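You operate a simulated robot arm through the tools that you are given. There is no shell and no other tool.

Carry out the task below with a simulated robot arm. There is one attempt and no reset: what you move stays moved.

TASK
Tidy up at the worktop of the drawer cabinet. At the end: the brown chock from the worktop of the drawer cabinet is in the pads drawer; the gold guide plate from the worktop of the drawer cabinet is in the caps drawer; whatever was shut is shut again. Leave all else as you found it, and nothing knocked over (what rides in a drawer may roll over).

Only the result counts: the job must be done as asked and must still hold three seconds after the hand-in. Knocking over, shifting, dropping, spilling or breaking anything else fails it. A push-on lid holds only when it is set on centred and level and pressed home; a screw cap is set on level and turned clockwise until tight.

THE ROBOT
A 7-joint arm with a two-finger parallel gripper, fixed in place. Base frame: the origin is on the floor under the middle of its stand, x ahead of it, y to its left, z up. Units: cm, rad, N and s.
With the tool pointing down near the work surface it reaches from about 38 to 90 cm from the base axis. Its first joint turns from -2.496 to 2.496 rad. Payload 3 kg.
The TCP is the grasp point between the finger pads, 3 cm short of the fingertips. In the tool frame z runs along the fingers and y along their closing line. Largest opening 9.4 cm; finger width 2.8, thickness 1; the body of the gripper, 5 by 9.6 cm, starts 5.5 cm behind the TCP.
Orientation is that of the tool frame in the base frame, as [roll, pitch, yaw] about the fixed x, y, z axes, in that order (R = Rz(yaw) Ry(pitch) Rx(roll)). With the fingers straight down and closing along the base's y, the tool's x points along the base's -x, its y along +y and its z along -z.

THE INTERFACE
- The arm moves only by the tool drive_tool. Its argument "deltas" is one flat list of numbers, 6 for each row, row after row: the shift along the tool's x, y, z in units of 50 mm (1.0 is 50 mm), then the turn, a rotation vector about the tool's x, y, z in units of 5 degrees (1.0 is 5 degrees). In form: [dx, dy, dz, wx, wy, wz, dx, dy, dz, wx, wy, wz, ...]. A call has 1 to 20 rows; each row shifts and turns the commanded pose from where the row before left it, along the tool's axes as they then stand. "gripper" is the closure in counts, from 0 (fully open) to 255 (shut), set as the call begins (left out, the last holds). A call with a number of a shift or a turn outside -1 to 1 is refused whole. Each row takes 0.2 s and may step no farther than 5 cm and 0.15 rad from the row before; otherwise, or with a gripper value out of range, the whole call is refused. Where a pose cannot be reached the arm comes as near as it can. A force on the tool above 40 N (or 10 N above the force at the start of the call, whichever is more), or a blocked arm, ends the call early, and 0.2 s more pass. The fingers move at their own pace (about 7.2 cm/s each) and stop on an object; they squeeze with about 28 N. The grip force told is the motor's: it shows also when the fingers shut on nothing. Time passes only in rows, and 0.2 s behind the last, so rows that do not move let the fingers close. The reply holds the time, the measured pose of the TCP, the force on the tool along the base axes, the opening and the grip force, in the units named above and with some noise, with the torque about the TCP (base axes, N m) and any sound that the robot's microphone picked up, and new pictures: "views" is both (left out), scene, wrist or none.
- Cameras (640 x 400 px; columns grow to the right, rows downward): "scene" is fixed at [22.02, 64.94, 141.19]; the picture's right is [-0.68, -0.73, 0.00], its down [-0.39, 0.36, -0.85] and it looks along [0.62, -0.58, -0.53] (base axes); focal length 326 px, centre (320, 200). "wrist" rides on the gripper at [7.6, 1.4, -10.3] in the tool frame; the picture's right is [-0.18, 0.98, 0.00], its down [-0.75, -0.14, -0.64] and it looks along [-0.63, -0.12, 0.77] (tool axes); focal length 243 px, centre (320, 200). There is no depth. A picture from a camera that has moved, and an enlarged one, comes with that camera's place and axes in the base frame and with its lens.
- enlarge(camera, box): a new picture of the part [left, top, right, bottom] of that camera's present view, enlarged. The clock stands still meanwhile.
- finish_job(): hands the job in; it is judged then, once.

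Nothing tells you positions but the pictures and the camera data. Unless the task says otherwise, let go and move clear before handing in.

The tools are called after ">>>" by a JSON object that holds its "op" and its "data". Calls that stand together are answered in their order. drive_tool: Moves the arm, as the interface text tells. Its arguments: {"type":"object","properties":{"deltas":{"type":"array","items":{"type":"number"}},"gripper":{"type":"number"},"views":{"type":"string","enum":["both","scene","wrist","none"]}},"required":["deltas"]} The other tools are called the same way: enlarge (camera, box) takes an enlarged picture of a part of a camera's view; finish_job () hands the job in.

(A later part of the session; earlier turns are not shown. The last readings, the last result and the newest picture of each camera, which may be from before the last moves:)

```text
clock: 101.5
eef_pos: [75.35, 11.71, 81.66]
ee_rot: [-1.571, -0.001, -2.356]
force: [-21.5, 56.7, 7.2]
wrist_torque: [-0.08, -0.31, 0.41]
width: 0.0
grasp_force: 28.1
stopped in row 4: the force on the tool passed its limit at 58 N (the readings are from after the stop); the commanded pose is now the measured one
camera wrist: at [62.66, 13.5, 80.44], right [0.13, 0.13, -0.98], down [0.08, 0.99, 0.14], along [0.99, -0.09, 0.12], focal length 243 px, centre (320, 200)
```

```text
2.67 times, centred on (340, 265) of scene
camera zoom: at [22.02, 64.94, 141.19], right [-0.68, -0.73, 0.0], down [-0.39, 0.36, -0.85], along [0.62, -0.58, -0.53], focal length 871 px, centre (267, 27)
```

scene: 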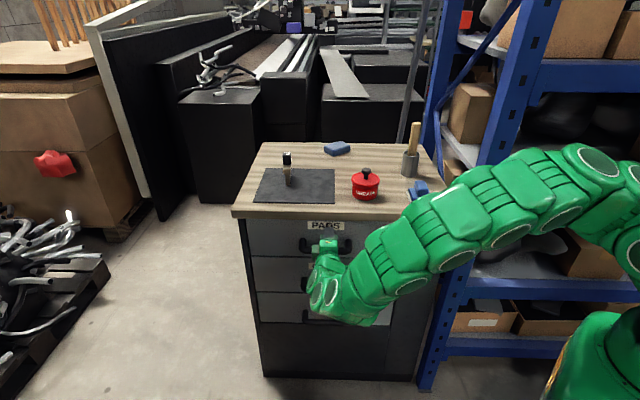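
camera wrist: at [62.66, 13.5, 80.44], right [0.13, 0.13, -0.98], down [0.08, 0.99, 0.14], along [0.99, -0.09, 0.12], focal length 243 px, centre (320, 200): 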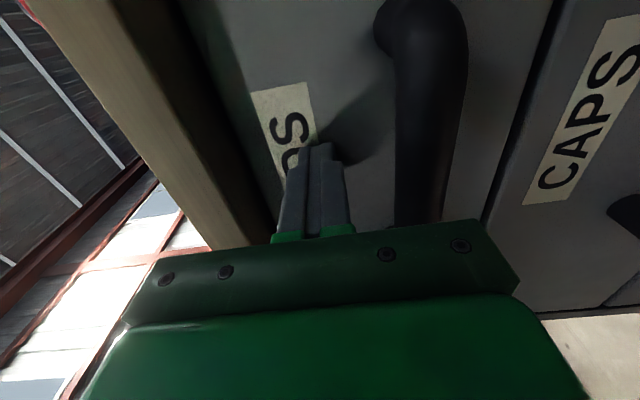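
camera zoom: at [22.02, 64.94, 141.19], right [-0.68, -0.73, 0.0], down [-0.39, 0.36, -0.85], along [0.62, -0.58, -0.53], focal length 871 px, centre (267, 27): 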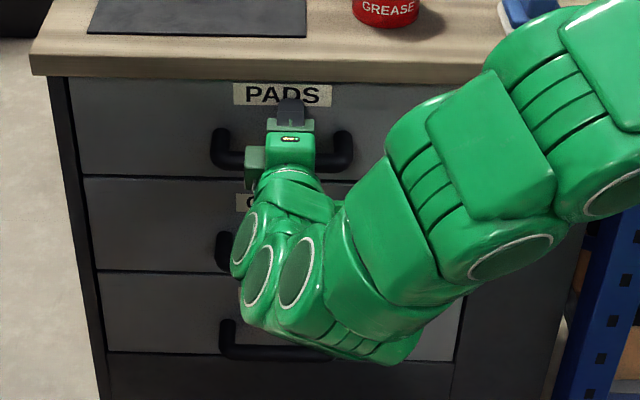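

The PADS drawer is shut against its stop. I back off, lower to the CAPS handle level and open the fingers.

>>> {"op": "drive_tool", "data": {"deltas": [0, 0, -0.8, 0, 0, 0, 0, 0, -0.8, 0, 0, 0, 0, 0, -0.8, 0, 0, 0, 0, 0, -0.8, 0, 0, 0, -0.03, 0.85, 0, 0, 0, 0, -0.03, 0.85, 0, 0, 0, 0, -0.03, 0.85, 0, 0, 0, 0, -0.03, 0.85, 0, 0, 0, 0, -0.03, 0.85, 0, 0, 0, 0], "gripper": 0}}

>>> {"op": "enlarge", "data": {"camera": "scene", "box": [220, 190, 460, 340]}}

```text
clock: 103.5
eef_pos: [64.69, 22.89, 60.44]
ee_rot: [-1.569, -0.001, -2.369]
force: [0.5, -0.7, -0.6]
wrist_torque: [-0.03, 0.01, -0.01]
width: 9.4
grasp_force: 0.0
camera wrist: at [52.02, 24.9, 59.1], right [0.13, 0.13, -0.98], down [0.09, 0.99, 0.14], along [0.99, -0.11, 0.12], focal length 243 px, centre (320, 200)
```

scene: 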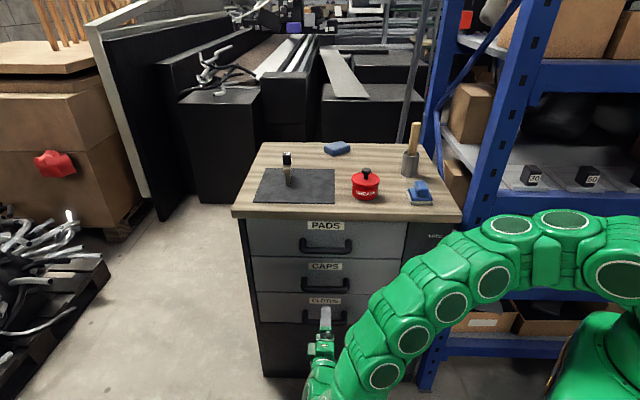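
wrist: 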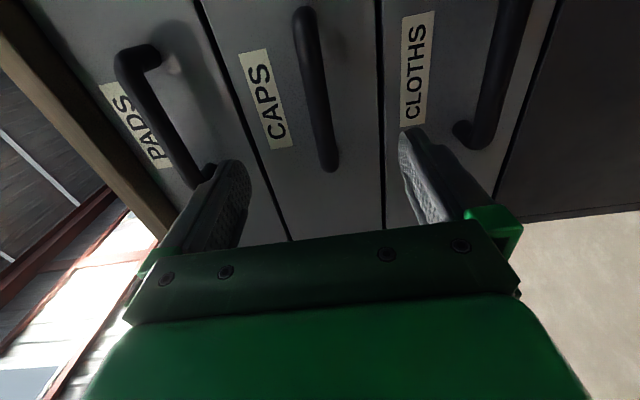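

```text
2.67 times, centred on (340, 265) of scene
camera zoom: at [22.02, 64.94, 141.19], right [-0.68, -0.73, 0.0], down [-0.39, 0.36, -0.85], along [0.62, -0.58, -0.53], focal length 871 px, centre (267, 27)
```

zoom: 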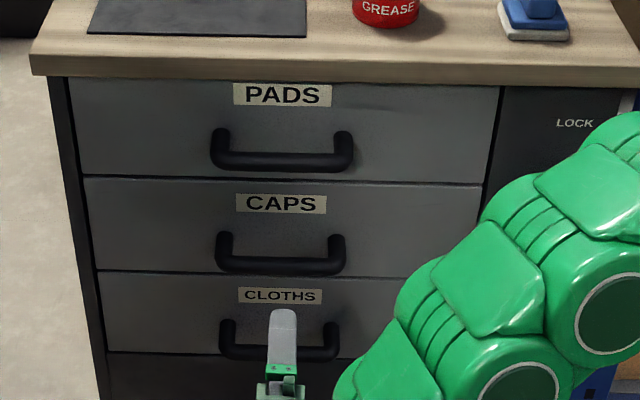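

PADS is flush and shut, and the CAPS handle is between the fingers at about z≈60.6. I correct the yaw slightly and advance onto the bar.

>>> {"op": "drive_tool", "data": {"deltas": [0, -0.035, 0.5, 0, -0.15, 0, 0, 0, 0.6, 0, 0, 0, 0, 0, 0.6, 0, 0, 0, 0, 0, 0.6, 0, 0, 0, 0, 0, 0.55, 0, 0, 0], "views": "wrist"}}

```text
clock: 104.7
eef_pos: [74.71, 12.99, 60.56]
ee_rot: [-1.572, -0.001, -2.354]
force: [0.7, 0.5, -0.9]
wrist_torque: [-0.03, 0.01, 0.02]
width: 9.43
grasp_force: 0.2
camera wrist: at [62.02, 14.76, 59.21], right [0.13, 0.13, -0.98], down [0.08, 0.99, 0.14], along [0.99, -0.09, 0.12], focal length 243 px, centre (320, 200)
```

wrist: 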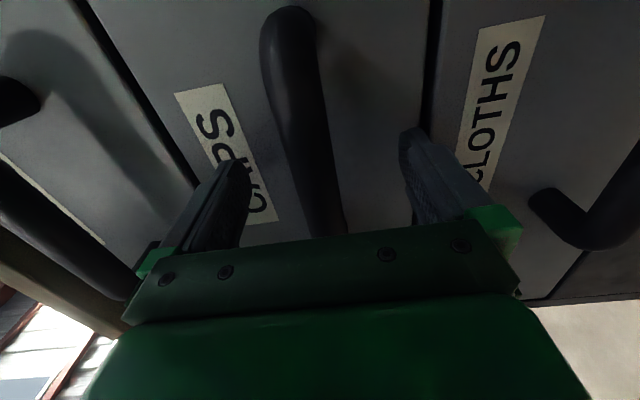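

The bar is centred, so I close the fingers and pull.

>>> {"op": "drive_tool", "data": {"deltas": [0, 0, 0, 0, 0, 0, 0, 0, 0, 0, 0, 0, 0, 0, 0, 0, 0, 0, 0, 0, 0, 0, 0, 0, 0, 0, 0, 0, 0, 0], "gripper": 255, "views": "none"}}

>>> {"op": "drive_tool", "data": {"deltas": [0, 0, -0.1, 0, 0, 0, 0, 0, -0.2, 0, 0, 0, 0, 0, -0.2, 0, 0, 0, 0, 0, -0.2, 0, 0, 0, 0, 0, -0.2, 0, 0, 0], "views": "scene"}}

```text
clock: 105.8
eef_pos: [74.71, 12.93, 60.56]
ee_rot: [-1.571, 0.0, -2.355]
force: [-5.2, -0.6, 19.3]
wrist_torque: [0.02, -0.02, -0.2]
width: 2.62
grasp_force: 45.1
```

```text
clock: 107.0
eef_pos: [71.38, 16.12, 60.63]
ee_rot: [-1.574, -0.002, -2.353]
force: [11.6, 10.4, 3.2]
wrist_torque: [0.22, 0.0, -0.57]
width: 2.6
grasp_force: 45.4
```

scene: 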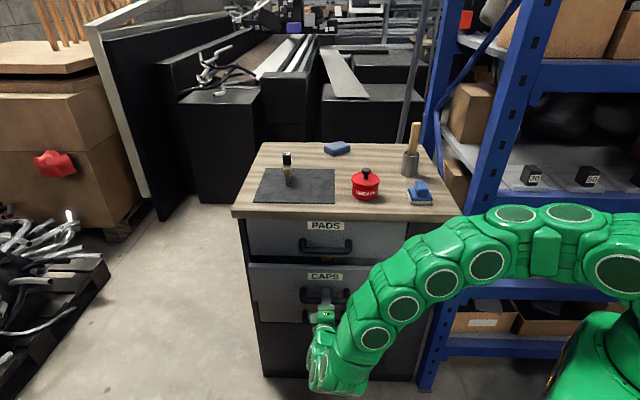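

The CAPS drawer is coming out. I continue pulling smoothly.

>>> {"op": "drive_tool", "data": {"deltas": [0, 0, -0.2, 0, 0, 0, 0, 0, -0.25, 0, 0, 0, 0, 0, -0.25, 0, 0, 0, 0, 0, -0.25, 0, 0, 0, 0, 0, -0.25, 0, 0, 0, 0, 0, -0.2, 0, 0, 0], "views": "none"}}

>>> {"op": "drive_tool", "data": {"deltas": [0, 0, -0.2, 0, 0, 0, 0, 0, -0.25, 0, 0, 0, 0, 0, -0.25, 0, 0, 0, 0, 0, -0.25, 0, 0, 0, 0, 0, -0.25, 0, 0, 0, 0, 0, -0.2, 0, 0, 0], "views": "none"}}

>>> {"op": "drive_tool", "data": {"deltas": [0, 0, -0.2, 0, 0, 0, 0, 0, -0.25, 0, 0, 0, 0, 0, -0.25, 0, 0, 0, 0, 0, -0.25, 0, 0, 0, 0, 0, -0.25, 0, 0, 0, 0, 0, -0.2, 0, 0, 0], "views": "scene"}}

>>> {"op": "enlarge", "data": {"camera": "scene", "box": [210, 200, 450, 380]}}

```text
clock: 107.9
eef_pos: [69.05, 18.04, 60.63]
ee_rot: [-1.576, 0.0, -2.355]
force: [29.9, 26.7, -15.7]
wrist_torque: [-0.2, 0.13, 0.02]
width: 2.65
grasp_force: 45.5
stopped in row 4: the force on the tool passed its limit at 41 N (the readings are from after the stop); the commanded pose is now the measured one
```

```text
clock: 109.3
eef_pos: [64.0, 22.96, 60.61]
ee_rot: [-1.577, -0.002, -2.36]
force: [23.1, 27.0, -39.3]
wrist_torque: [0.25, -0.2, 0.39]
width: 2.63
grasp_force: 44.2
```

```text
clock: 110.7
eef_pos: [58.94, 27.86, 60.56]
ee_rot: [-1.574, -0.003, -2.361]
force: [4.7, 4.8, -19.0]
wrist_torque: [0.09, -0.17, 0.01]
width: 2.63
grasp_force: 44.7
```

scene: 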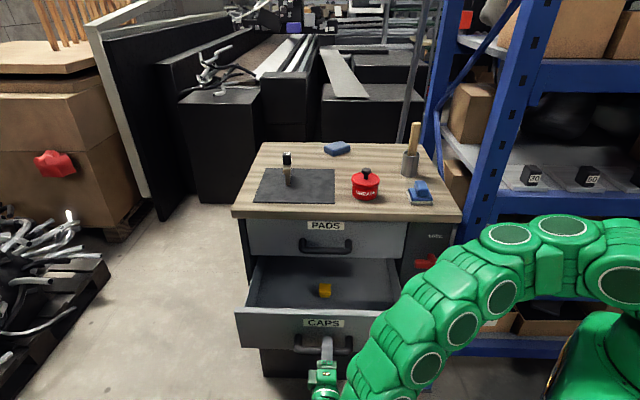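

```text
2.22 times, centred on (330, 290) of scene
camera zoom: at [22.02, 64.94, 141.19], right [-0.68, -0.73, 0.0], down [-0.39, 0.36, -0.85], along [0.62, -0.58, -0.53], focal length 726 px, centre (298, 0)
```

zoom: 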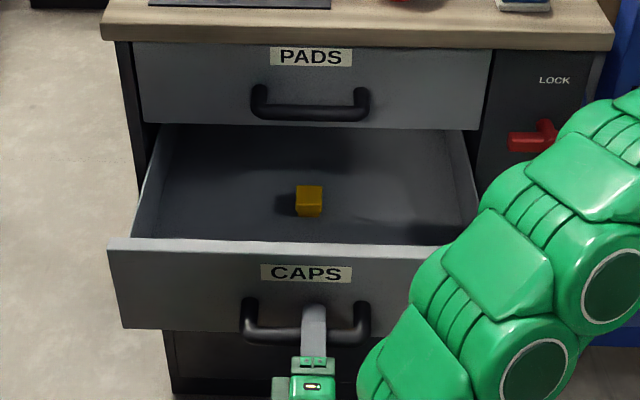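

The CAPS drawer is 22 cm out and holds one yellow cube in the middle. I pull a few more centimetres and release the handle.

>>> {"op": "drive_tool", "data": {"deltas": [0, 0, -0.2, 0, 0, 0, 0, 0, -0.2, 0, 0, 0, 0, 0, -0.2, 0, 0, 0, 0, 0, -0.2, 0, 0, 0], "views": "none"}}

>>> {"op": "drive_tool", "data": {"deltas": [0, 0, 0, 0, 0, 0, 0, 0, 0, 0, 0, 0, 0, 0, 0, 0, 0, 0, 0, 0, 0, 0, 0, 0], "gripper": 0, "views": "none"}}

>>> {"op": "drive_tool", "data": {"deltas": [0, 0, -0.6, 0, 0, 0, 0, 0, -0.7, 0, 0, 0, 0, 0, -0.7, 0, 0, 0]}}

>>> {"op": "enlarge", "data": {"camera": "scene", "box": [210, 200, 450, 380]}}

```text
clock: 111.7
eef_pos: [56.26, 30.53, 60.56]
ee_rot: [-1.575, -0.002, -2.36]
force: [-1.5, -0.3, -36.8]
wrist_torque: [0.21, -0.22, -0.47]
width: 2.63
grasp_force: 44.5
```

```text
clock: 112.7
eef_pos: [56.25, 30.67, 60.62]
ee_rot: [-1.574, 0.002, -2.363]
force: [0.6, 0.3, 0.5]
wrist_torque: [0.01, 0.0, 0.01]
width: 9.36
grasp_force: 0.1
```

```text
clock: 113.5
eef_pos: [49.13, 37.91, 60.76]
ee_rot: [-1.575, 0.001, -2.362]
force: [0.0, -0.5, -0.5]
wrist_torque: [-0.01, -0.02, 0.01]
width: 9.4
grasp_force: 0.0
camera wrist: at [36.49, 39.86, 59.48], right [0.13, 0.13, -0.98], down [0.08, 0.99, 0.14], along [0.99, -0.1, 0.11], focal length 243 px, centre (320, 200)
```

scene: 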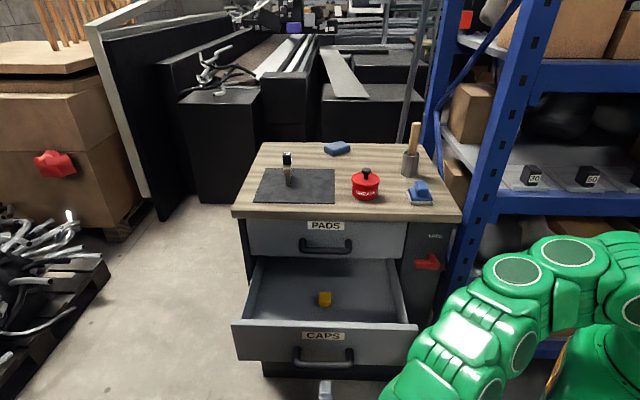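
wrist: 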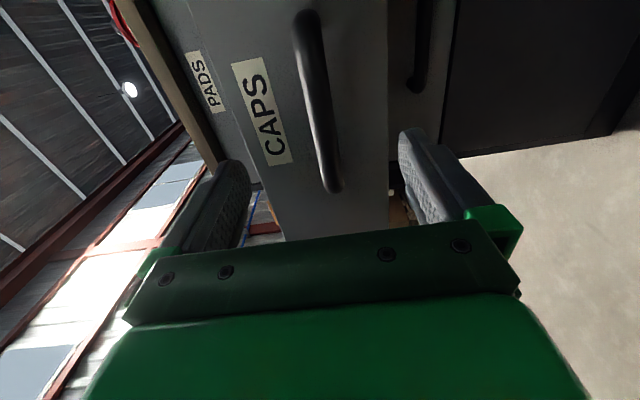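

```text
2.22 times, centred on (330, 290) of scene
camera zoom: at [22.02, 64.94, 141.19], right [-0.68, -0.73, 0.0], down [-0.39, 0.36, -0.85], along [0.62, -0.58, -0.53], focal length 726 px, centre (298, 0)
```

zoom: 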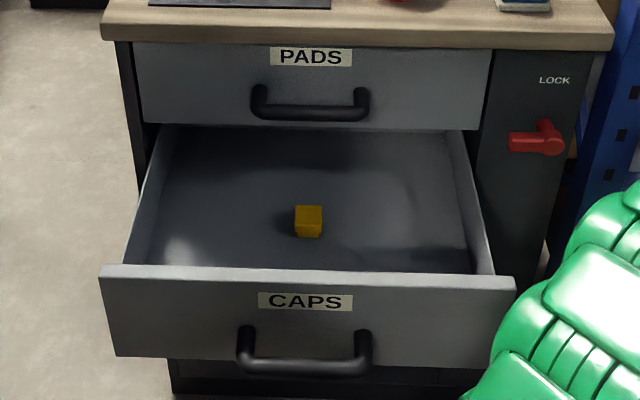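

The yellow cube sits towards the back and the front half of the CAPS drawer is free. I raise the tool and turn it to a 45° forward lean with the fingers closing sideways, for the plate's handle at about (96, 9, 98.5).

>>> {"op": "drive_tool", "data": {"deltas": [0, -0.88, 0, 0, 0, 0, 0, -0.88, 0, 0, 0, 0, 0, -0.88, 0, 0, 0, 0, 0, -0.88, 0, 0, 0, 0, 0, -0.88, 0, 0, 0, 0, 0, -0.88, 0, 0, 0, 0, 0, -0.88, 0, 0, 0, 0, 0, -0.88, 0, 0, 0, 0, 0, -0.88, 0, 0, 0, 0, 0, -0.88, 0, 0, 0, 0, 0, -0.88, 0, 0, 0, 0, 0, 0, 0, -1, 0, 0, 0, 0, 0, -1, 0, 0, 0, 0, 0, -1, 0, 0, 0, 0, 0, -1, 0, 0, 0, 0, 0, -1, 0, 0, 0, 0, 0, -1, 0, 0, 0, 0, 0, -1, 0, 0, 0, 0, 0, -1, 0, 0, 0, 0, 0, -1, 0, 0], "views": "none"}}

>>> {"op": "drive_tool", "data": {"deltas": [0, 0, 0, 0, 0, 1, 0, 0, 0, 0, 0, 1, 0, 0, 0, 0, 0, 1, 0, 0, 0, 0, 0, 1, 0, 0, 0, 0, 0, 1, 0, 0, 0, 0, 0, 1, 0, 0, 0, 0, 0, 1, 0, 0, 0, 0, 0, 1, 0, 0, 0, 0, 0, 1, 0, 0, 0, 0, 0, 1, 0, 0, 0, 0, 0, 1, 0, 0, 0, 0, 0, 1, 0, 0, 0, 0, 0, 1, 0, 0, 0, 0, 0, 1, 0, 0, 0, 0, 0, 1, 0, 0, 0, 0, 0, 1, 0, 0, 0, 0, 0, 1, 0, 0, 0, 0, 0, 1]}}

```text
clock: 117.7
eef_pos: [49.48, 37.79, 109.03]
ee_rot: [-2.36, -0.004, -2.362]
force: [-0.1, 0.0, -0.8]
wrist_torque: [0.02, -0.02, 0.0]
width: 9.37
grasp_force: 0.2
```

```text
clock: 121.5
eef_pos: [49.32, 37.68, 109.13]
ee_rot: [3.14, 0.782, 2.349]
force: [0.4, 0.2, -0.1]
wrist_torque: [0.01, -0.03, -0.01]
width: 9.42
grasp_force: 0.1
camera wrist: at [41.49, 47.68, 111.15], right [0.79, 0.6, 0.13], down [-0.04, -0.16, 0.99], along [0.61, -0.79, -0.1], focal length 243 px, centre (320, 200)
```

scene: 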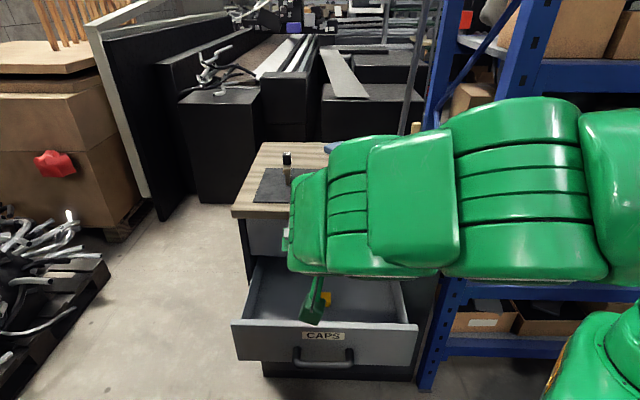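
wrist: 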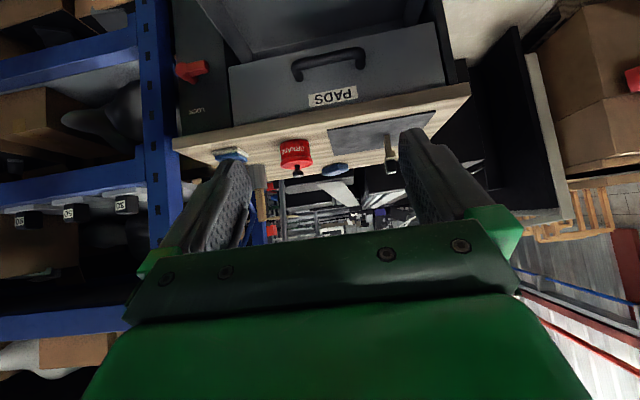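

The view is good and the plate is visible ahead. I move over the worktop to just in front of the plate at a safe height.

>>> {"op": "drive_tool", "data": {"deltas": [-0.535, 0.264, 0.648, 0, 0, 0, -0.535, 0.264, 0.648, 0, 0, 0, -0.535, 0.264, 0.648, 0, 0, 0, -0.535, 0.264, 0.648, 0, 0, 0, -0.535, 0.264, 0.648, 0, 0, 0, -0.535, 0.264, 0.648, 0, 0, 0, -0.535, 0.264, 0.648, 0, 0, 0, -0.535, 0.264, 0.648, 0, 0, 0]}}

>>> {"op": "enlarge", "data": {"camera": "wrist", "box": [220, 80, 420, 240]}}

```text
clock: 123.3
eef_pos: [80.63, 21.39, 105.93]
ee_rot: [-3.14, 0.781, 2.353]
force: [-0.6, 0.4, -0.2]
wrist_torque: [0.01, -0.02, -0.02]
width: 9.37
grasp_force: 0.1
camera wrist: at [72.66, 31.28, 107.87], right [0.79, 0.6, 0.13], down [-0.04, -0.16, 0.99], along [0.61, -0.78, -0.1], focal length 243 px, centre (320, 200)
```

scene: 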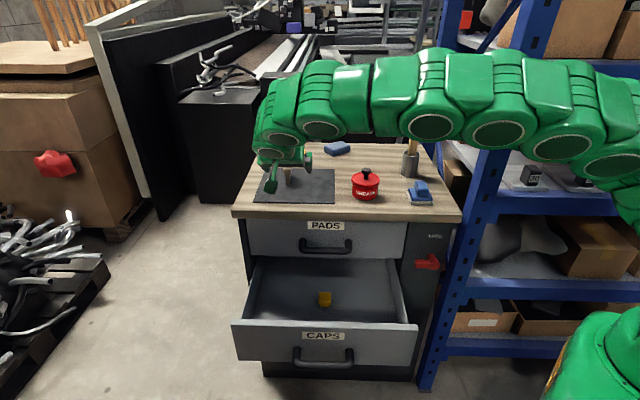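
wrist: 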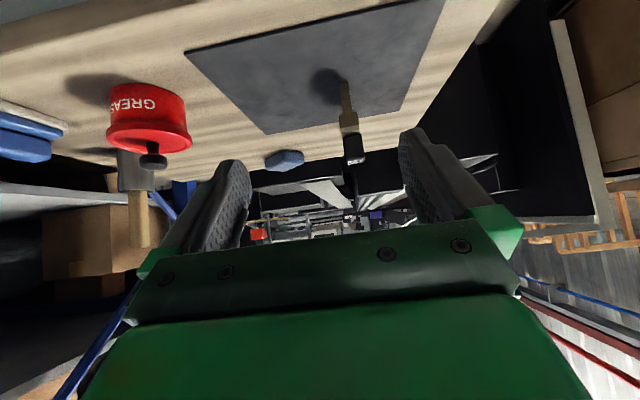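

```text
2.50 times, centred on (320, 160) of wrist
camera zoom: at [72.66, 31.28, 107.87], right [0.79, 0.6, 0.13], down [-0.04, -0.16, 0.99], along [0.61, -0.78, -0.1], focal length 606 px, centre (320, 300)
```

zoom: 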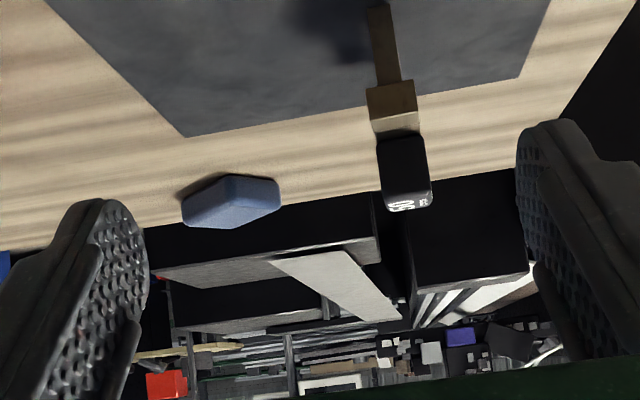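

The handle is at L≈75, z≈98.5 and squarely aligned. I shift sideways to line up and approach halfway.

>>> {"op": "drive_tool", "data": {"deltas": [-0.332, 0.193, 0.612, 0, 0, 0, -0.332, 0.193, 0.612, 0, 0, 0, -0.332, 0.193, 0.612, 0, 0, 0]}}

>>> {"op": "enlarge", "data": {"camera": "wrist", "box": [220, 80, 420, 240]}}

```text
clock: 124.1
eef_pos: [89.41, 16.26, 102.81]
ee_rot: [-3.14, 0.781, 2.35]
force: [-0.3, -0.2, 0.4]
wrist_torque: [-0.02, 0.0, 0.0]
width: 9.38
grasp_force: 0.1
camera wrist: at [81.55, 26.11, 104.84], right [0.79, 0.6, 0.13], down [-0.04, -0.16, 0.99], along [0.61, -0.79, -0.1], focal length 243 px, centre (320, 200)
```

scene: 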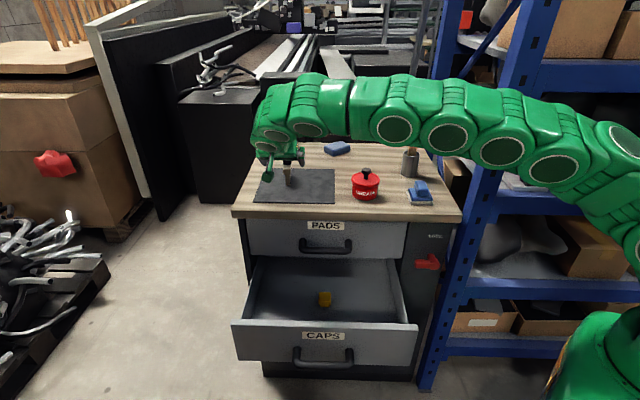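
wrist: 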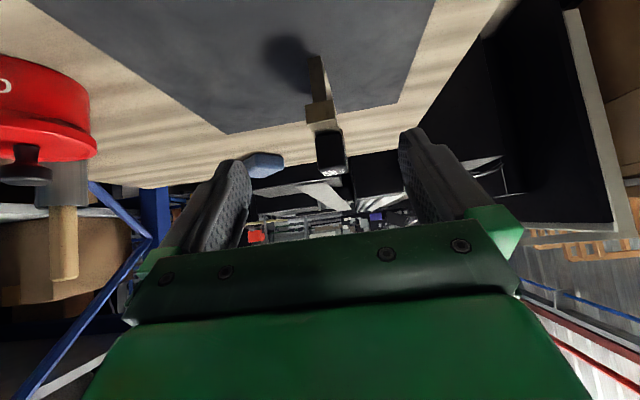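

```text
2.50 times, centred on (320, 160) of wrist
camera zoom: at [81.55, 26.11, 104.84], right [0.79, 0.6, 0.13], down [-0.04, -0.16, 0.99], along [0.61, -0.79, -0.1], focal length 606 px, centre (320, 300)
```

zoom: 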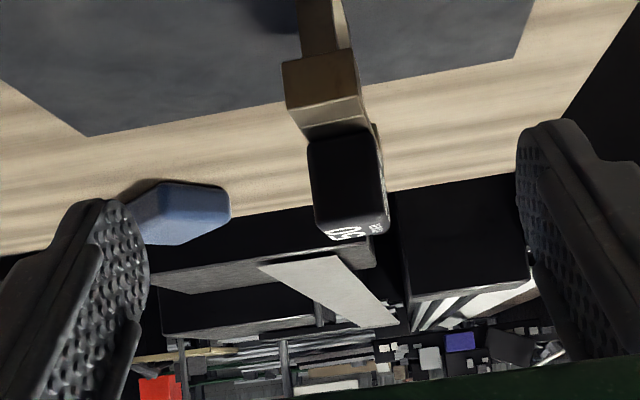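

The handle is centred between the fingers. I go the rest of the way in.

>>> {"op": "drive_tool", "data": {"deltas": [-0.247, 0.013, 0.66, 0, 0, 0, -0.247, 0.013, 0.66, 0, 0, 0]}}

>>> {"op": "enlarge", "data": {"camera": "wrist", "box": [220, 80, 420, 240]}}

>>> {"op": "enlarge", "data": {"camera": "scene", "box": [240, 110, 340, 210]}}

```text
clock: 124.7
eef_pos: [94.24, 11.62, 100.16]
ee_rot: [-3.14, 0.783, 2.353]
force: [1.6, 1.2, 0.2]
wrist_torque: [0.0, 0.01, -0.03]
width: 9.41
grasp_force: 0.0
camera wrist: at [86.32, 21.62, 102.19], right [0.79, 0.6, 0.13], down [-0.04, -0.16, 0.99], along [0.61, -0.79, -0.1], focal length 243 px, centre (320, 200)
```

scene: 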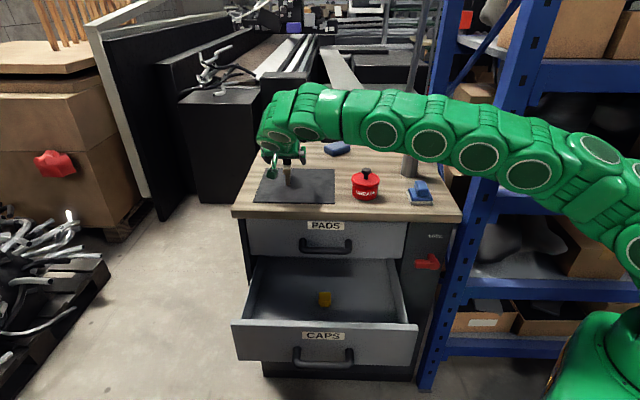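
wrist: 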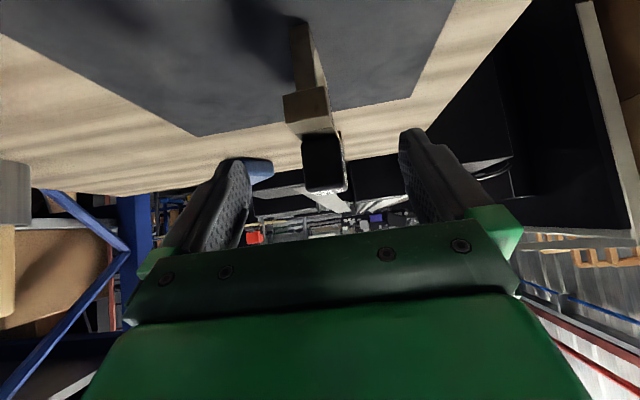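

```text
2.50 times, centred on (320, 160) of wrist
camera zoom: at [86.32, 21.62, 102.19], right [0.79, 0.6, 0.13], down [-0.04, -0.16, 0.99], along [0.61, -0.79, -0.1], focal length 606 px, centre (320, 300)
```

zoom: 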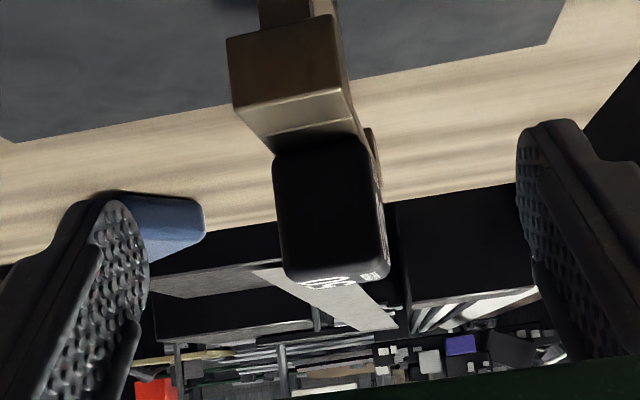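

```text
4.00 times, centred on (290, 160) of scene
camera zoom: at [22.02, 64.94, 141.19], right [-0.68, -0.73, 0.0], down [-0.39, 0.36, -0.85], along [0.62, -0.58, -0.53], focal length 1306 px, centre (440, 360)
```

zoom: 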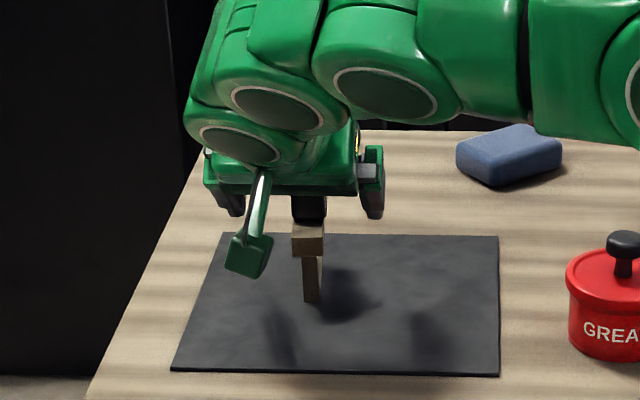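

The front face of the handle is at B≈59.9, so about 3 cm more brings the grasp point to its centre.

>>> {"op": "drive_tool", "data": {"deltas": [-0.082, 0.01, 0.329, 0, 0, 0, -0.082, 0.01, 0.329, 0, 0, 0]}}

>>> {"op": "enlarge", "data": {"camera": "wrist", "box": [220, 80, 420, 240]}}

>>> {"op": "enlarge", "data": {"camera": "scene", "box": [240, 110, 340, 210]}}

```text
clock: 125.3
eef_pos: [96.25, 9.94, 98.35]
ee_rot: [3.14, 0.781, 2.351]
force: [0.1, -0.3, 0.3]
wrist_torque: [0.04, 0.02, 0.0]
width: 9.4
grasp_force: 0.1
camera wrist: at [88.37, 19.81, 100.32], right [0.79, 0.6, 0.13], down [-0.04, -0.16, 0.99], along [0.61, -0.78, -0.1], focal length 243 px, centre (320, 200)
```

scene: 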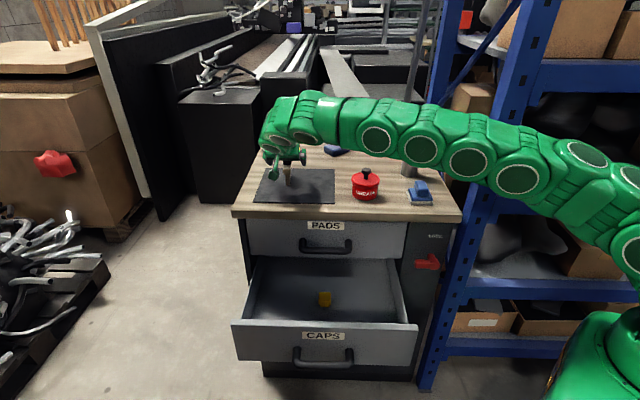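
wrist: 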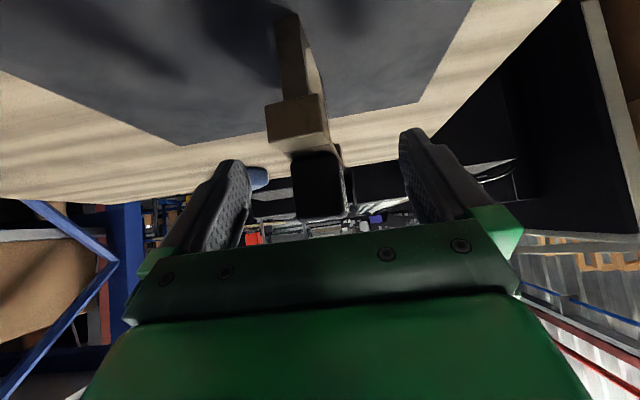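

```text
2.50 times, centred on (320, 160) of wrist
camera zoom: at [88.37, 19.81, 100.32], right [0.79, 0.6, 0.13], down [-0.04, -0.16, 0.99], along [0.61, -0.78, -0.1], focal length 606 px, centre (320, 300)
```

zoom: 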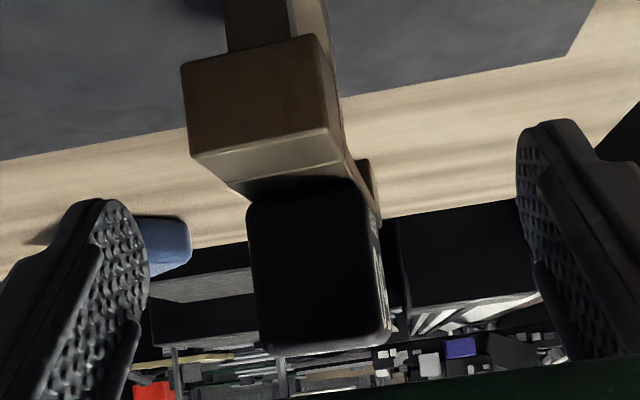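

```text
4.00 times, centred on (290, 160) of scene
camera zoom: at [22.02, 64.94, 141.19], right [-0.68, -0.73, 0.0], down [-0.39, 0.36, -0.85], along [0.62, -0.58, -0.53], focal length 1306 px, centre (440, 360)
```

zoom: 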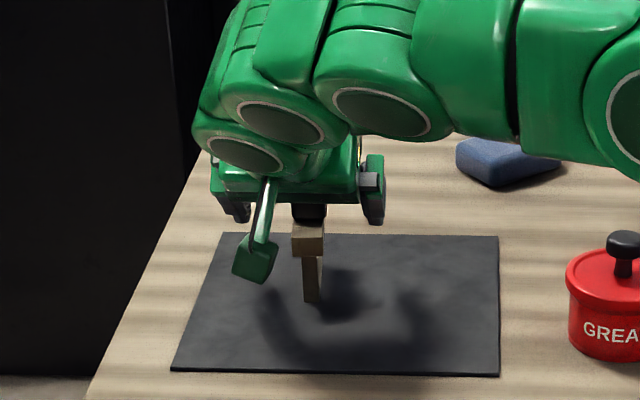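

The grasp point is at the handle's centre. I close the fingers on it.

>>> {"op": "drive_tool", "data": {"deltas": [0, 0, 0, 0, 0, 0, 0, 0, 0, 0, 0, 0, 0, 0, 0, 0, 0, 0, 0, 0, 0, 0, 0, 0, 0, 0, 0, 0, 0, 0, 0, 0, 0, 0, 0, 0], "gripper": 255}}

>>> {"op": "enlarge", "data": {"camera": "wrist", "box": [220, 80, 420, 240]}}

>>> {"op": "enlarge", "data": {"camera": "scene", "box": [240, 110, 340, 210]}}

```text
clock: 126.7
eef_pos: [96.18, 9.94, 98.33]
ee_rot: [3.141, 0.782, 2.352]
force: [-0.9, 2.0, 2.4]
wrist_torque: [0.12, 0.01, 0.09]
width: 2.98
grasp_force: 27.9
camera wrist: at [88.34, 19.79, 100.27], right [0.79, 0.6, 0.13], down [-0.04, -0.16, 0.99], along [0.61, -0.79, -0.1], focal length 243 px, centre (320, 200)
```

scene: 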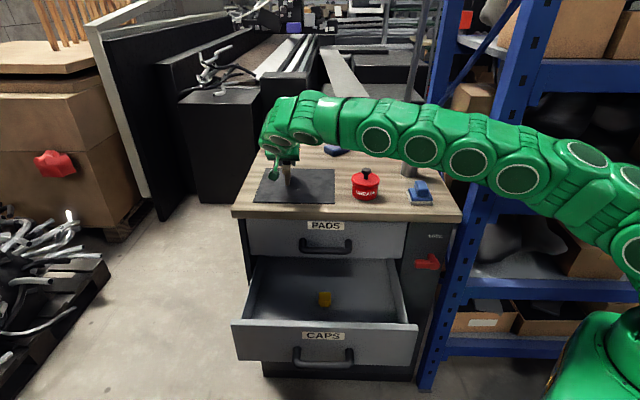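
wrist: 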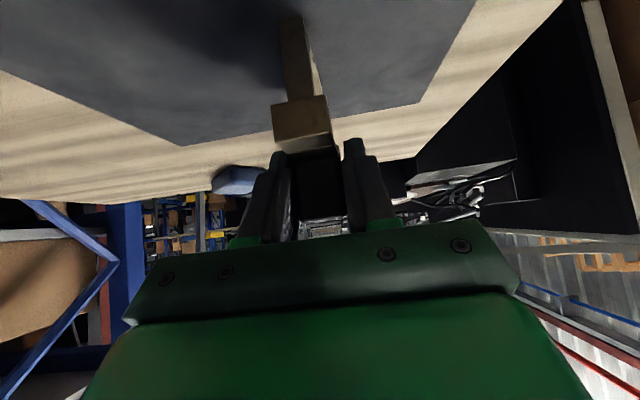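

```text
2.50 times, centred on (320, 160) of wrist
camera zoom: at [88.34, 19.79, 100.27], right [0.79, 0.6, 0.13], down [-0.04, -0.16, 0.99], along [0.61, -0.79, -0.1], focal length 606 px, centre (320, 300)
```

zoom: 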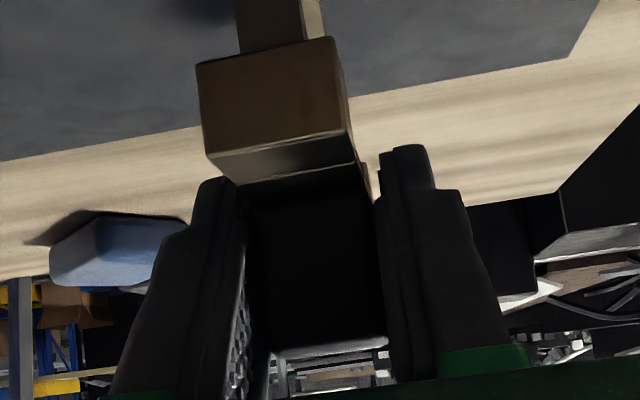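

```text
4.00 times, centred on (290, 160) of scene
camera zoom: at [22.02, 64.94, 141.19], right [-0.68, -0.73, 0.0], down [-0.39, 0.36, -0.85], along [0.62, -0.58, -0.53], focal length 1306 px, centre (440, 360)
```

zoom: 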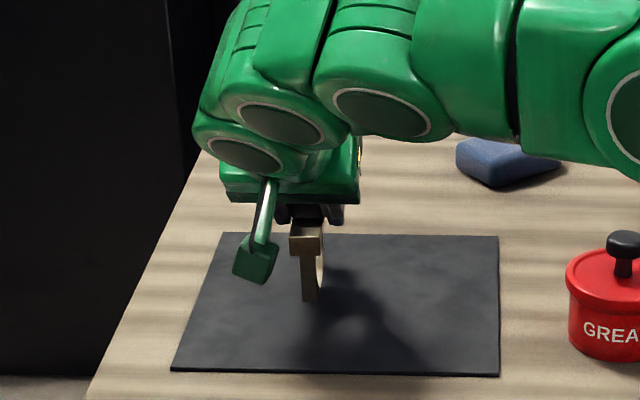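

The handle is held at about 3 cm opening. I lift straight up 2 cm and check.

>>> {"op": "drive_tool", "data": {"deltas": [-0.141, 0, -0.142, 0, 0, 0, -0.141, 0, -0.142, 0, 0, 0]}}

>>> {"op": "enlarge", "data": {"camera": "scene", "box": [240, 110, 340, 210]}}

```text
clock: 127.3
eef_pos: [96.29, 9.8, 100.16]
ee_rot: [-3.139, 0.782, 2.353]
force: [0.4, -0.6, -2.1]
wrist_torque: [0.04, 0.01, -0.03]
width: 2.98
grasp_force: 28.1
camera wrist: at [88.34, 19.74, 102.16], right [0.79, 0.6, 0.13], down [-0.04, -0.16, 0.99], along [0.61, -0.79, -0.1], focal length 243 px, centre (320, 200)
```

scene: 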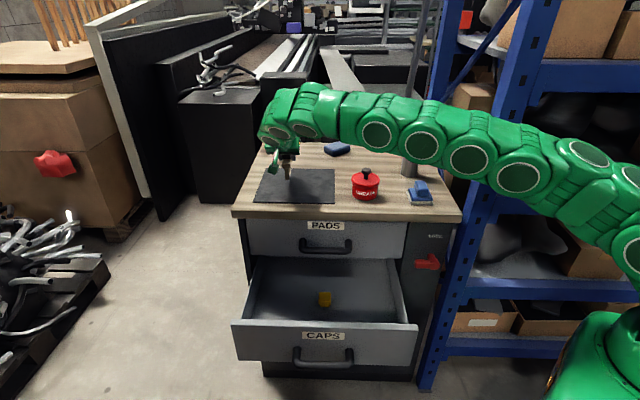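
wrist: 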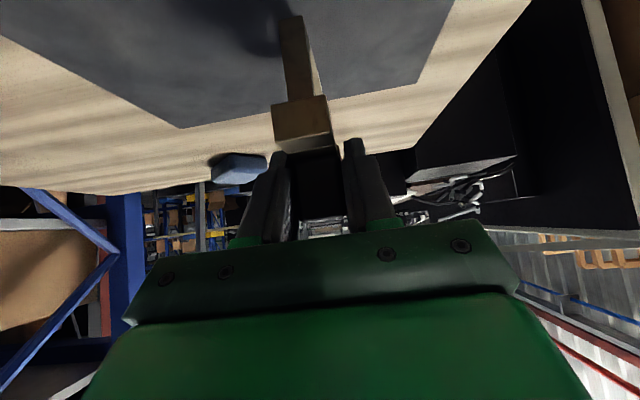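

```text
4.00 times, centred on (290, 160) of scene
camera zoom: at [22.02, 64.94, 141.19], right [-0.68, -0.73, 0.0], down [-0.39, 0.36, -0.85], along [0.62, -0.58, -0.53], focal length 1306 px, centre (440, 360)
```

zoom: 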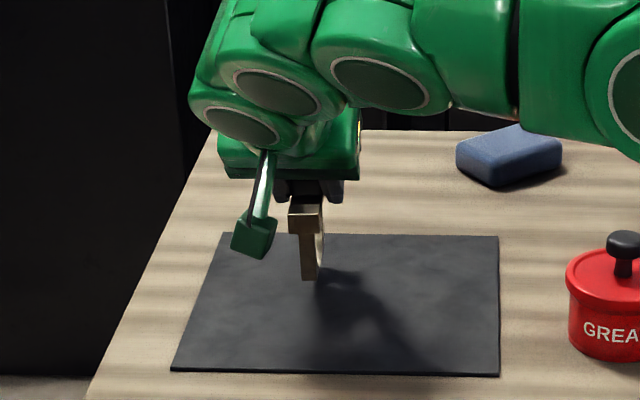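

The whole plate came up as one piece. I draw it back towards the drawer while rising a bit.

>>> {"op": "drive_tool", "data": {"deltas": [0.28, 0, -0.53, 0, 0, 0, 0.28, 0, -0.53, 0, 0, 0, 0.28, 0, -0.53, 0, 0, 0, 0.28, 0, -0.53, 0, 0, 0, 0.28, 0, -0.53, 0, 0, 0]}}

```text
clock: 128.5
eef_pos: [86.3, 20.12, 104.56]
ee_rot: [-3.138, 0.782, 2.353]
force: [0.6, -0.6, -1.4]
wrist_torque: [0.0, -0.02, -0.01]
width: 2.97
grasp_force: 27.8
camera wrist: at [78.34, 30.09, 106.58], right [0.79, 0.6, 0.13], down [-0.04, -0.16, 0.99], along [0.61, -0.79, -0.1], focal length 243 px, centre (320, 200)
```

scene: 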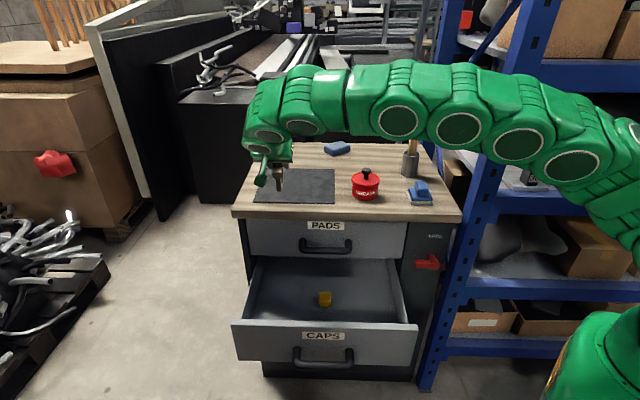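
wrist: 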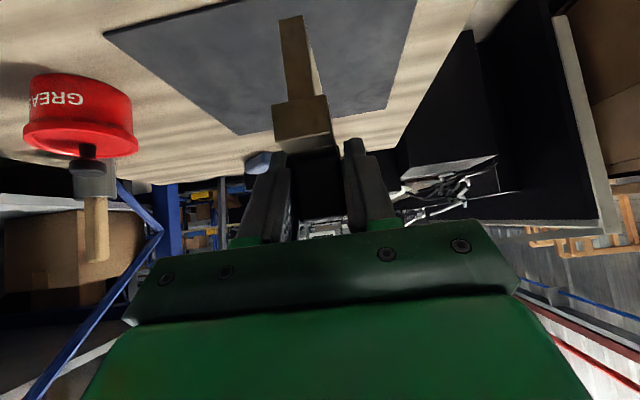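

The plate has cleared the mat and is held firmly. I continue back over the open drawer, rising a little.

>>> {"op": "drive_tool", "data": {"deltas": [0.365, -0.46, -0.61, 0, 0, 0, 0.365, -0.46, -0.61, 0, 0, 0, 0.365, -0.46, -0.61, 0, 0, 0, 0.365, -0.46, -0.61, 0, 0, 0], "views": "none"}}

>>> {"op": "drive_tool", "data": {"deltas": [0, 0, 0, -0.705, 0, -0.709, 0, 0, 0, -0.705, 0, -0.709, 0, 0, 0, -0.705, 0, -0.709, 0, 0, 0, -0.705, 0, -0.709, 0, 0, 0, -0.705, 0, -0.709, 0, 0, 0, -0.705, 0, -0.709]}}

```text
clock: 129.5
eef_pos: [69.95, 23.35, 108.13]
ee_rot: [3.14, 0.782, 2.351]
force: [0.3, -1.2, -1.8]
wrist_torque: [-0.02, 0.0, -0.01]
width: 2.99
grasp_force: 27.9
```

```text
clock: 130.9
eef_pos: [70.09, 23.4, 108.05]
ee_rot: [-3.141, 0.783, 2.876]
force: [-0.7, -0.1, -1.8]
wrist_torque: [0.0, 0.01, 0.01]
width: 2.99
grasp_force: 27.9
camera wrist: at [58.19, 28.02, 110.14], right [0.39, 0.91, 0.13], down [0.04, -0.16, 0.99], along [0.92, -0.37, -0.1], focal length 243 px, centre (320, 200)
```

scene: 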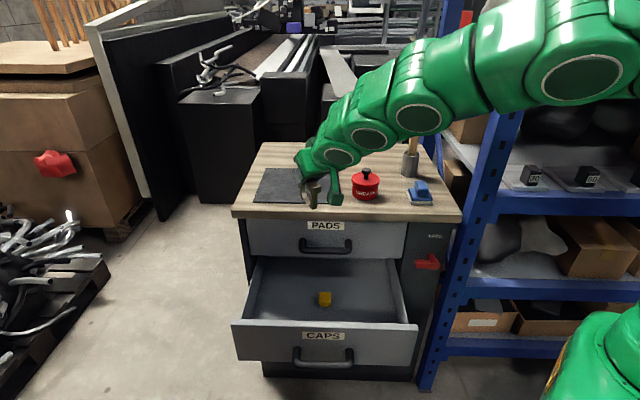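
wrist: 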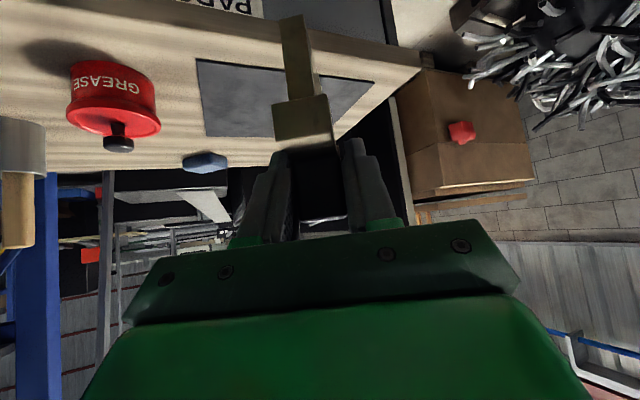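

The turn is going smoothly. I complete the remaining 60° of yaw.

>>> {"op": "drive_tool", "data": {"deltas": [0, 0, 0, -0.705, 0, -0.709, 0, 0, 0, -0.705, 0, -0.709, 0, 0, 0, -0.705, 0, -0.709, 0, 0, 0, -0.705, 0, -0.709, 0, 0, 0, -0.705, 0, -0.709, 0, 0, 0, -0.705, 0, -0.709, 0, 0, 0, -0.705, 0, -0.709, 0, 0, 0, -0.705, 0, -0.709, 0, 0, 0, -0.705, 0, -0.709, 0, 0, 0, -0.705, 0, -0.709, 0, 0, 0, -0.705, 0, -0.709, 0, 0, 0, -0.705, 0, -0.709]}}

```text
clock: 133.5
eef_pos: [69.97, 23.31, 108.24]
ee_rot: [3.141, 0.782, -2.362]
force: [-0.4, 0.6, -1.7]
wrist_torque: [0.0, 0.0, -0.01]
width: 3.01
grasp_force: 28.1
camera wrist: at [60.01, 15.46, 110.17], right [-0.6, 0.79, 0.13], down [0.16, -0.04, 0.99], along [0.79, 0.61, -0.1], focal length 243 px, centre (320, 200)
```

scene: 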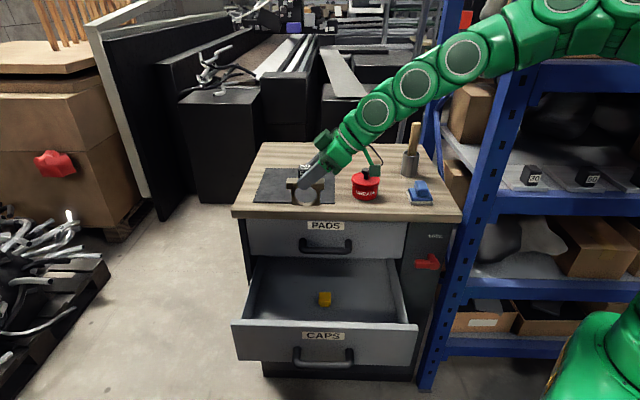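
wrist: 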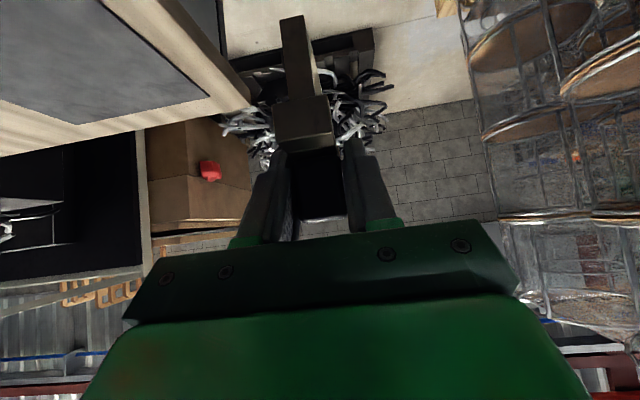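

The lean is now along the drawer's width. I lower the plate vertically towards the drawer.

>>> {"op": "drive_tool", "data": {"deltas": [0.595, 0, 0.599, 0, 0, 0, 0.595, 0, 0.599, 0, 0, 0, 0.595, 0, 0.599, 0, 0, 0, 0.595, 0, 0.599, 0, 0, 0, 0.595, 0, 0.599, 0, 0, 0, 0.595, 0, 0.599, 0, 0, 0, 0.595, 0, 0.599, 0, 0, 0]}}

>>> {"op": "enlarge", "data": {"camera": "scene", "box": [210, 180, 450, 360]}}

```text
clock: 135.1
eef_pos: [70.08, 23.35, 78.45]
ee_rot: [-3.141, 0.781, -2.363]
force: [-0.1, 0.3, -1.9]
wrist_torque: [0.03, 0.01, 0.02]
width: 2.97
grasp_force: 27.9
camera wrist: at [59.99, 15.42, 80.49], right [-0.6, 0.79, 0.13], down [0.16, -0.04, 0.99], along [0.79, 0.61, -0.1], focal length 243 px, centre (320, 200)
```

scene: 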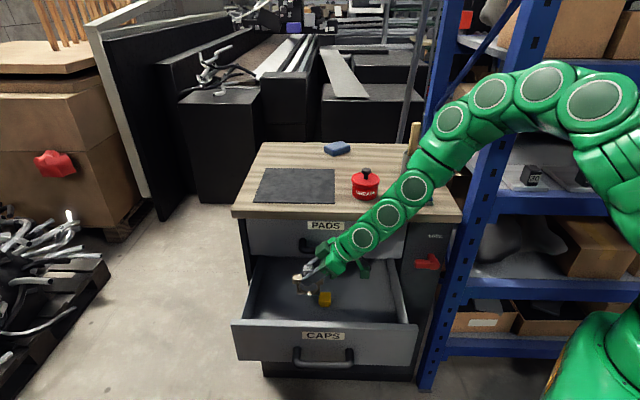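
wrist: 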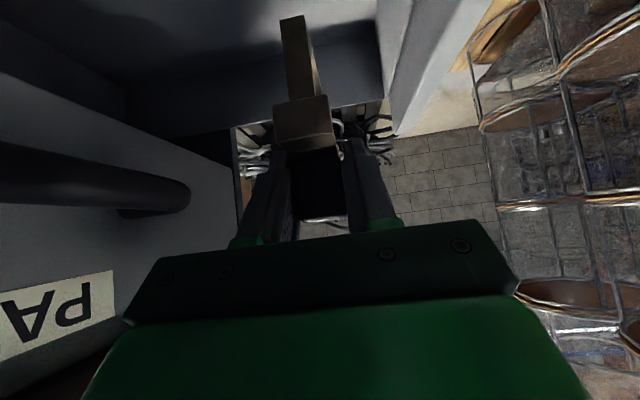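

```text
2.22 times, centred on (330, 270) of scene
camera zoom: at [22.02, 64.94, 141.19], right [-0.68, -0.73, 0.0], down [-0.39, 0.36, -0.85], along [0.62, -0.58, -0.53], focal length 726 px, centre (298, 44)
```

zoom: 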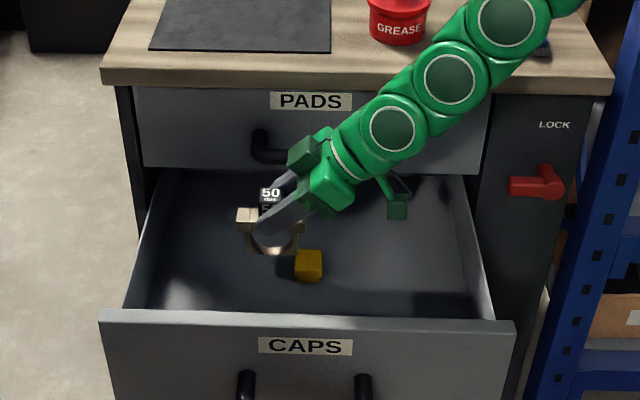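

The plate is above the free front part of the CAPS drawer, with the cube well behind it. I lower it further.

>>> {"op": "drive_tool", "data": {"deltas": [0.5, 0, 0.503, 0, 0, 0, 0.5, 0, 0.503, 0, 0, 0, 0.5, 0, 0.503, 0, 0, 0, 0.4, 0, 0.402, 0, 0, 0]}}

>>> {"op": "enlarge", "data": {"camera": "scene", "box": [210, 200, 450, 380]}}

```text
clock: 136.1
eef_pos: [70.08, 23.16, 65.03]
ee_rot: [-3.141, 0.78, -2.364]
force: [0.2, -0.7, -1.1]
wrist_torque: [-0.02, 0.04, 0.0]
width: 2.97
grasp_force: 27.6
camera wrist: at [59.99, 15.27, 66.94], right [-0.6, 0.79, 0.13], down [0.16, -0.04, 0.99], along [0.79, 0.61, -0.1], focal length 243 px, centre (320, 200)
```

scene: 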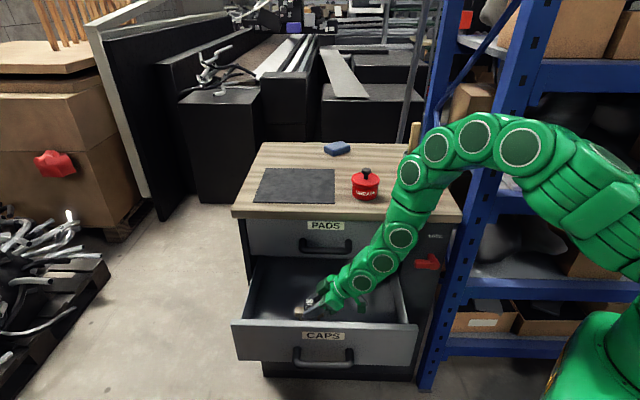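
wrist: 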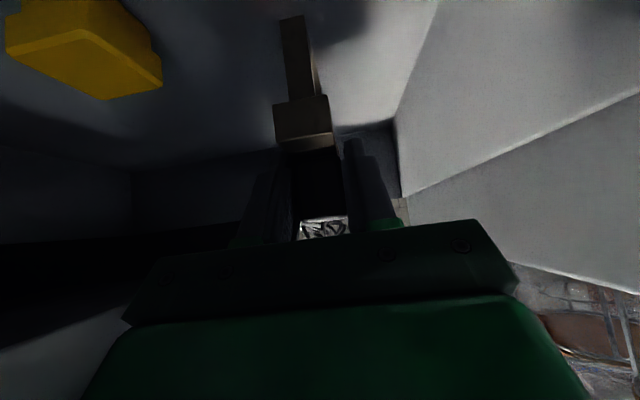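

```text
2.22 times, centred on (330, 290) of scene
camera zoom: at [22.02, 64.94, 141.19], right [-0.68, -0.73, 0.0], down [-0.39, 0.36, -0.85], along [0.62, -0.58, -0.53], focal length 726 px, centre (298, 0)
```

zoom: 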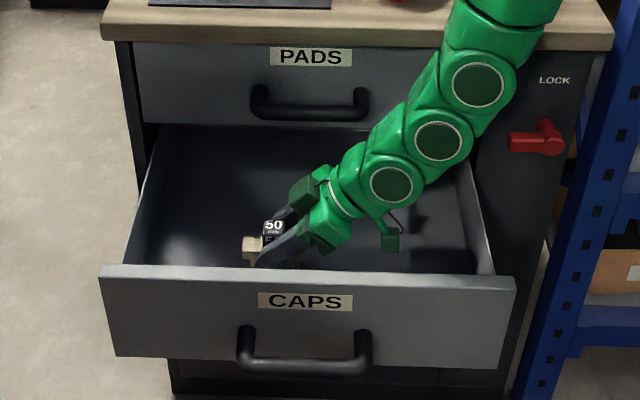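

Almost at the floor. I lower in small steps until contact.

>>> {"op": "drive_tool", "data": {"deltas": [0.0565, 0, 0.0567, 0, 0, 0, 0.0565, 0, 0.0567, 0, 0, 0, 0.0565, 0, 0.0567, 0, 0, 0], "views": "none"}}

>>> {"op": "drive_tool", "data": {"deltas": [0.0424, 0, 0.0425, 0, 0, 0, 0.0424, 0, 0.0425, 0, 0, 0], "views": "wrist"}}

```text
clock: 136.9
eef_pos: [69.92, 23.43, 63.84]
ee_rot: [3.142, 0.782, -2.363]
force: [0.8, 0.6, -1.7]
wrist_torque: [0.0, 0.03, 0.03]
width: 2.97
grasp_force: 28.3
```

```text
clock: 137.5
eef_pos: [69.94, 23.32, 63.39]
ee_rot: [3.141, 0.781, -2.363]
force: [-0.2, -0.1, -1.3]
wrist_torque: [0.0, 0.04, 0.01]
width: 2.98
grasp_force: 27.0
camera wrist: at [59.89, 15.38, 65.35], right [-0.6, 0.79, 0.13], down [0.16, -0.04, 0.99], along [0.79, 0.61, -0.1], focal length 243 px, centre (320, 200)
```

wrist: 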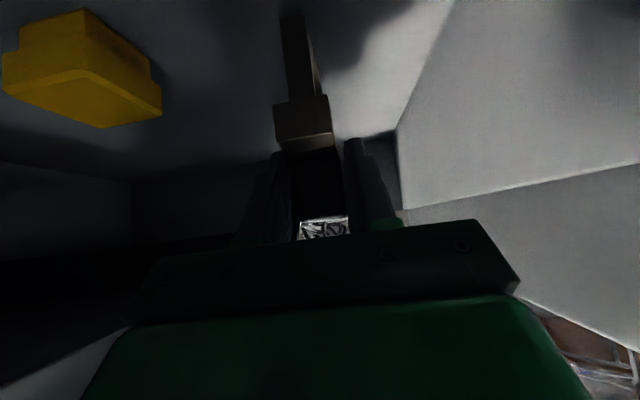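

>>> {"op": "drive_tool", "data": {"deltas": [0.0424, 0, 0.0425, 0, 0, 0, 0.0424, 0, 0.0425, 0, 0, 0], "views": "none"}}

```text
clock: 138.1
eef_pos: [70.19, 23.2, 62.97]
ee_rot: [3.141, 0.786, -2.362]
force: [2.0, 2.0, 19.7]
wrist_torque: [0.0, -0.04, 0.02]
width: 3.03
grasp_force: 28.3
```

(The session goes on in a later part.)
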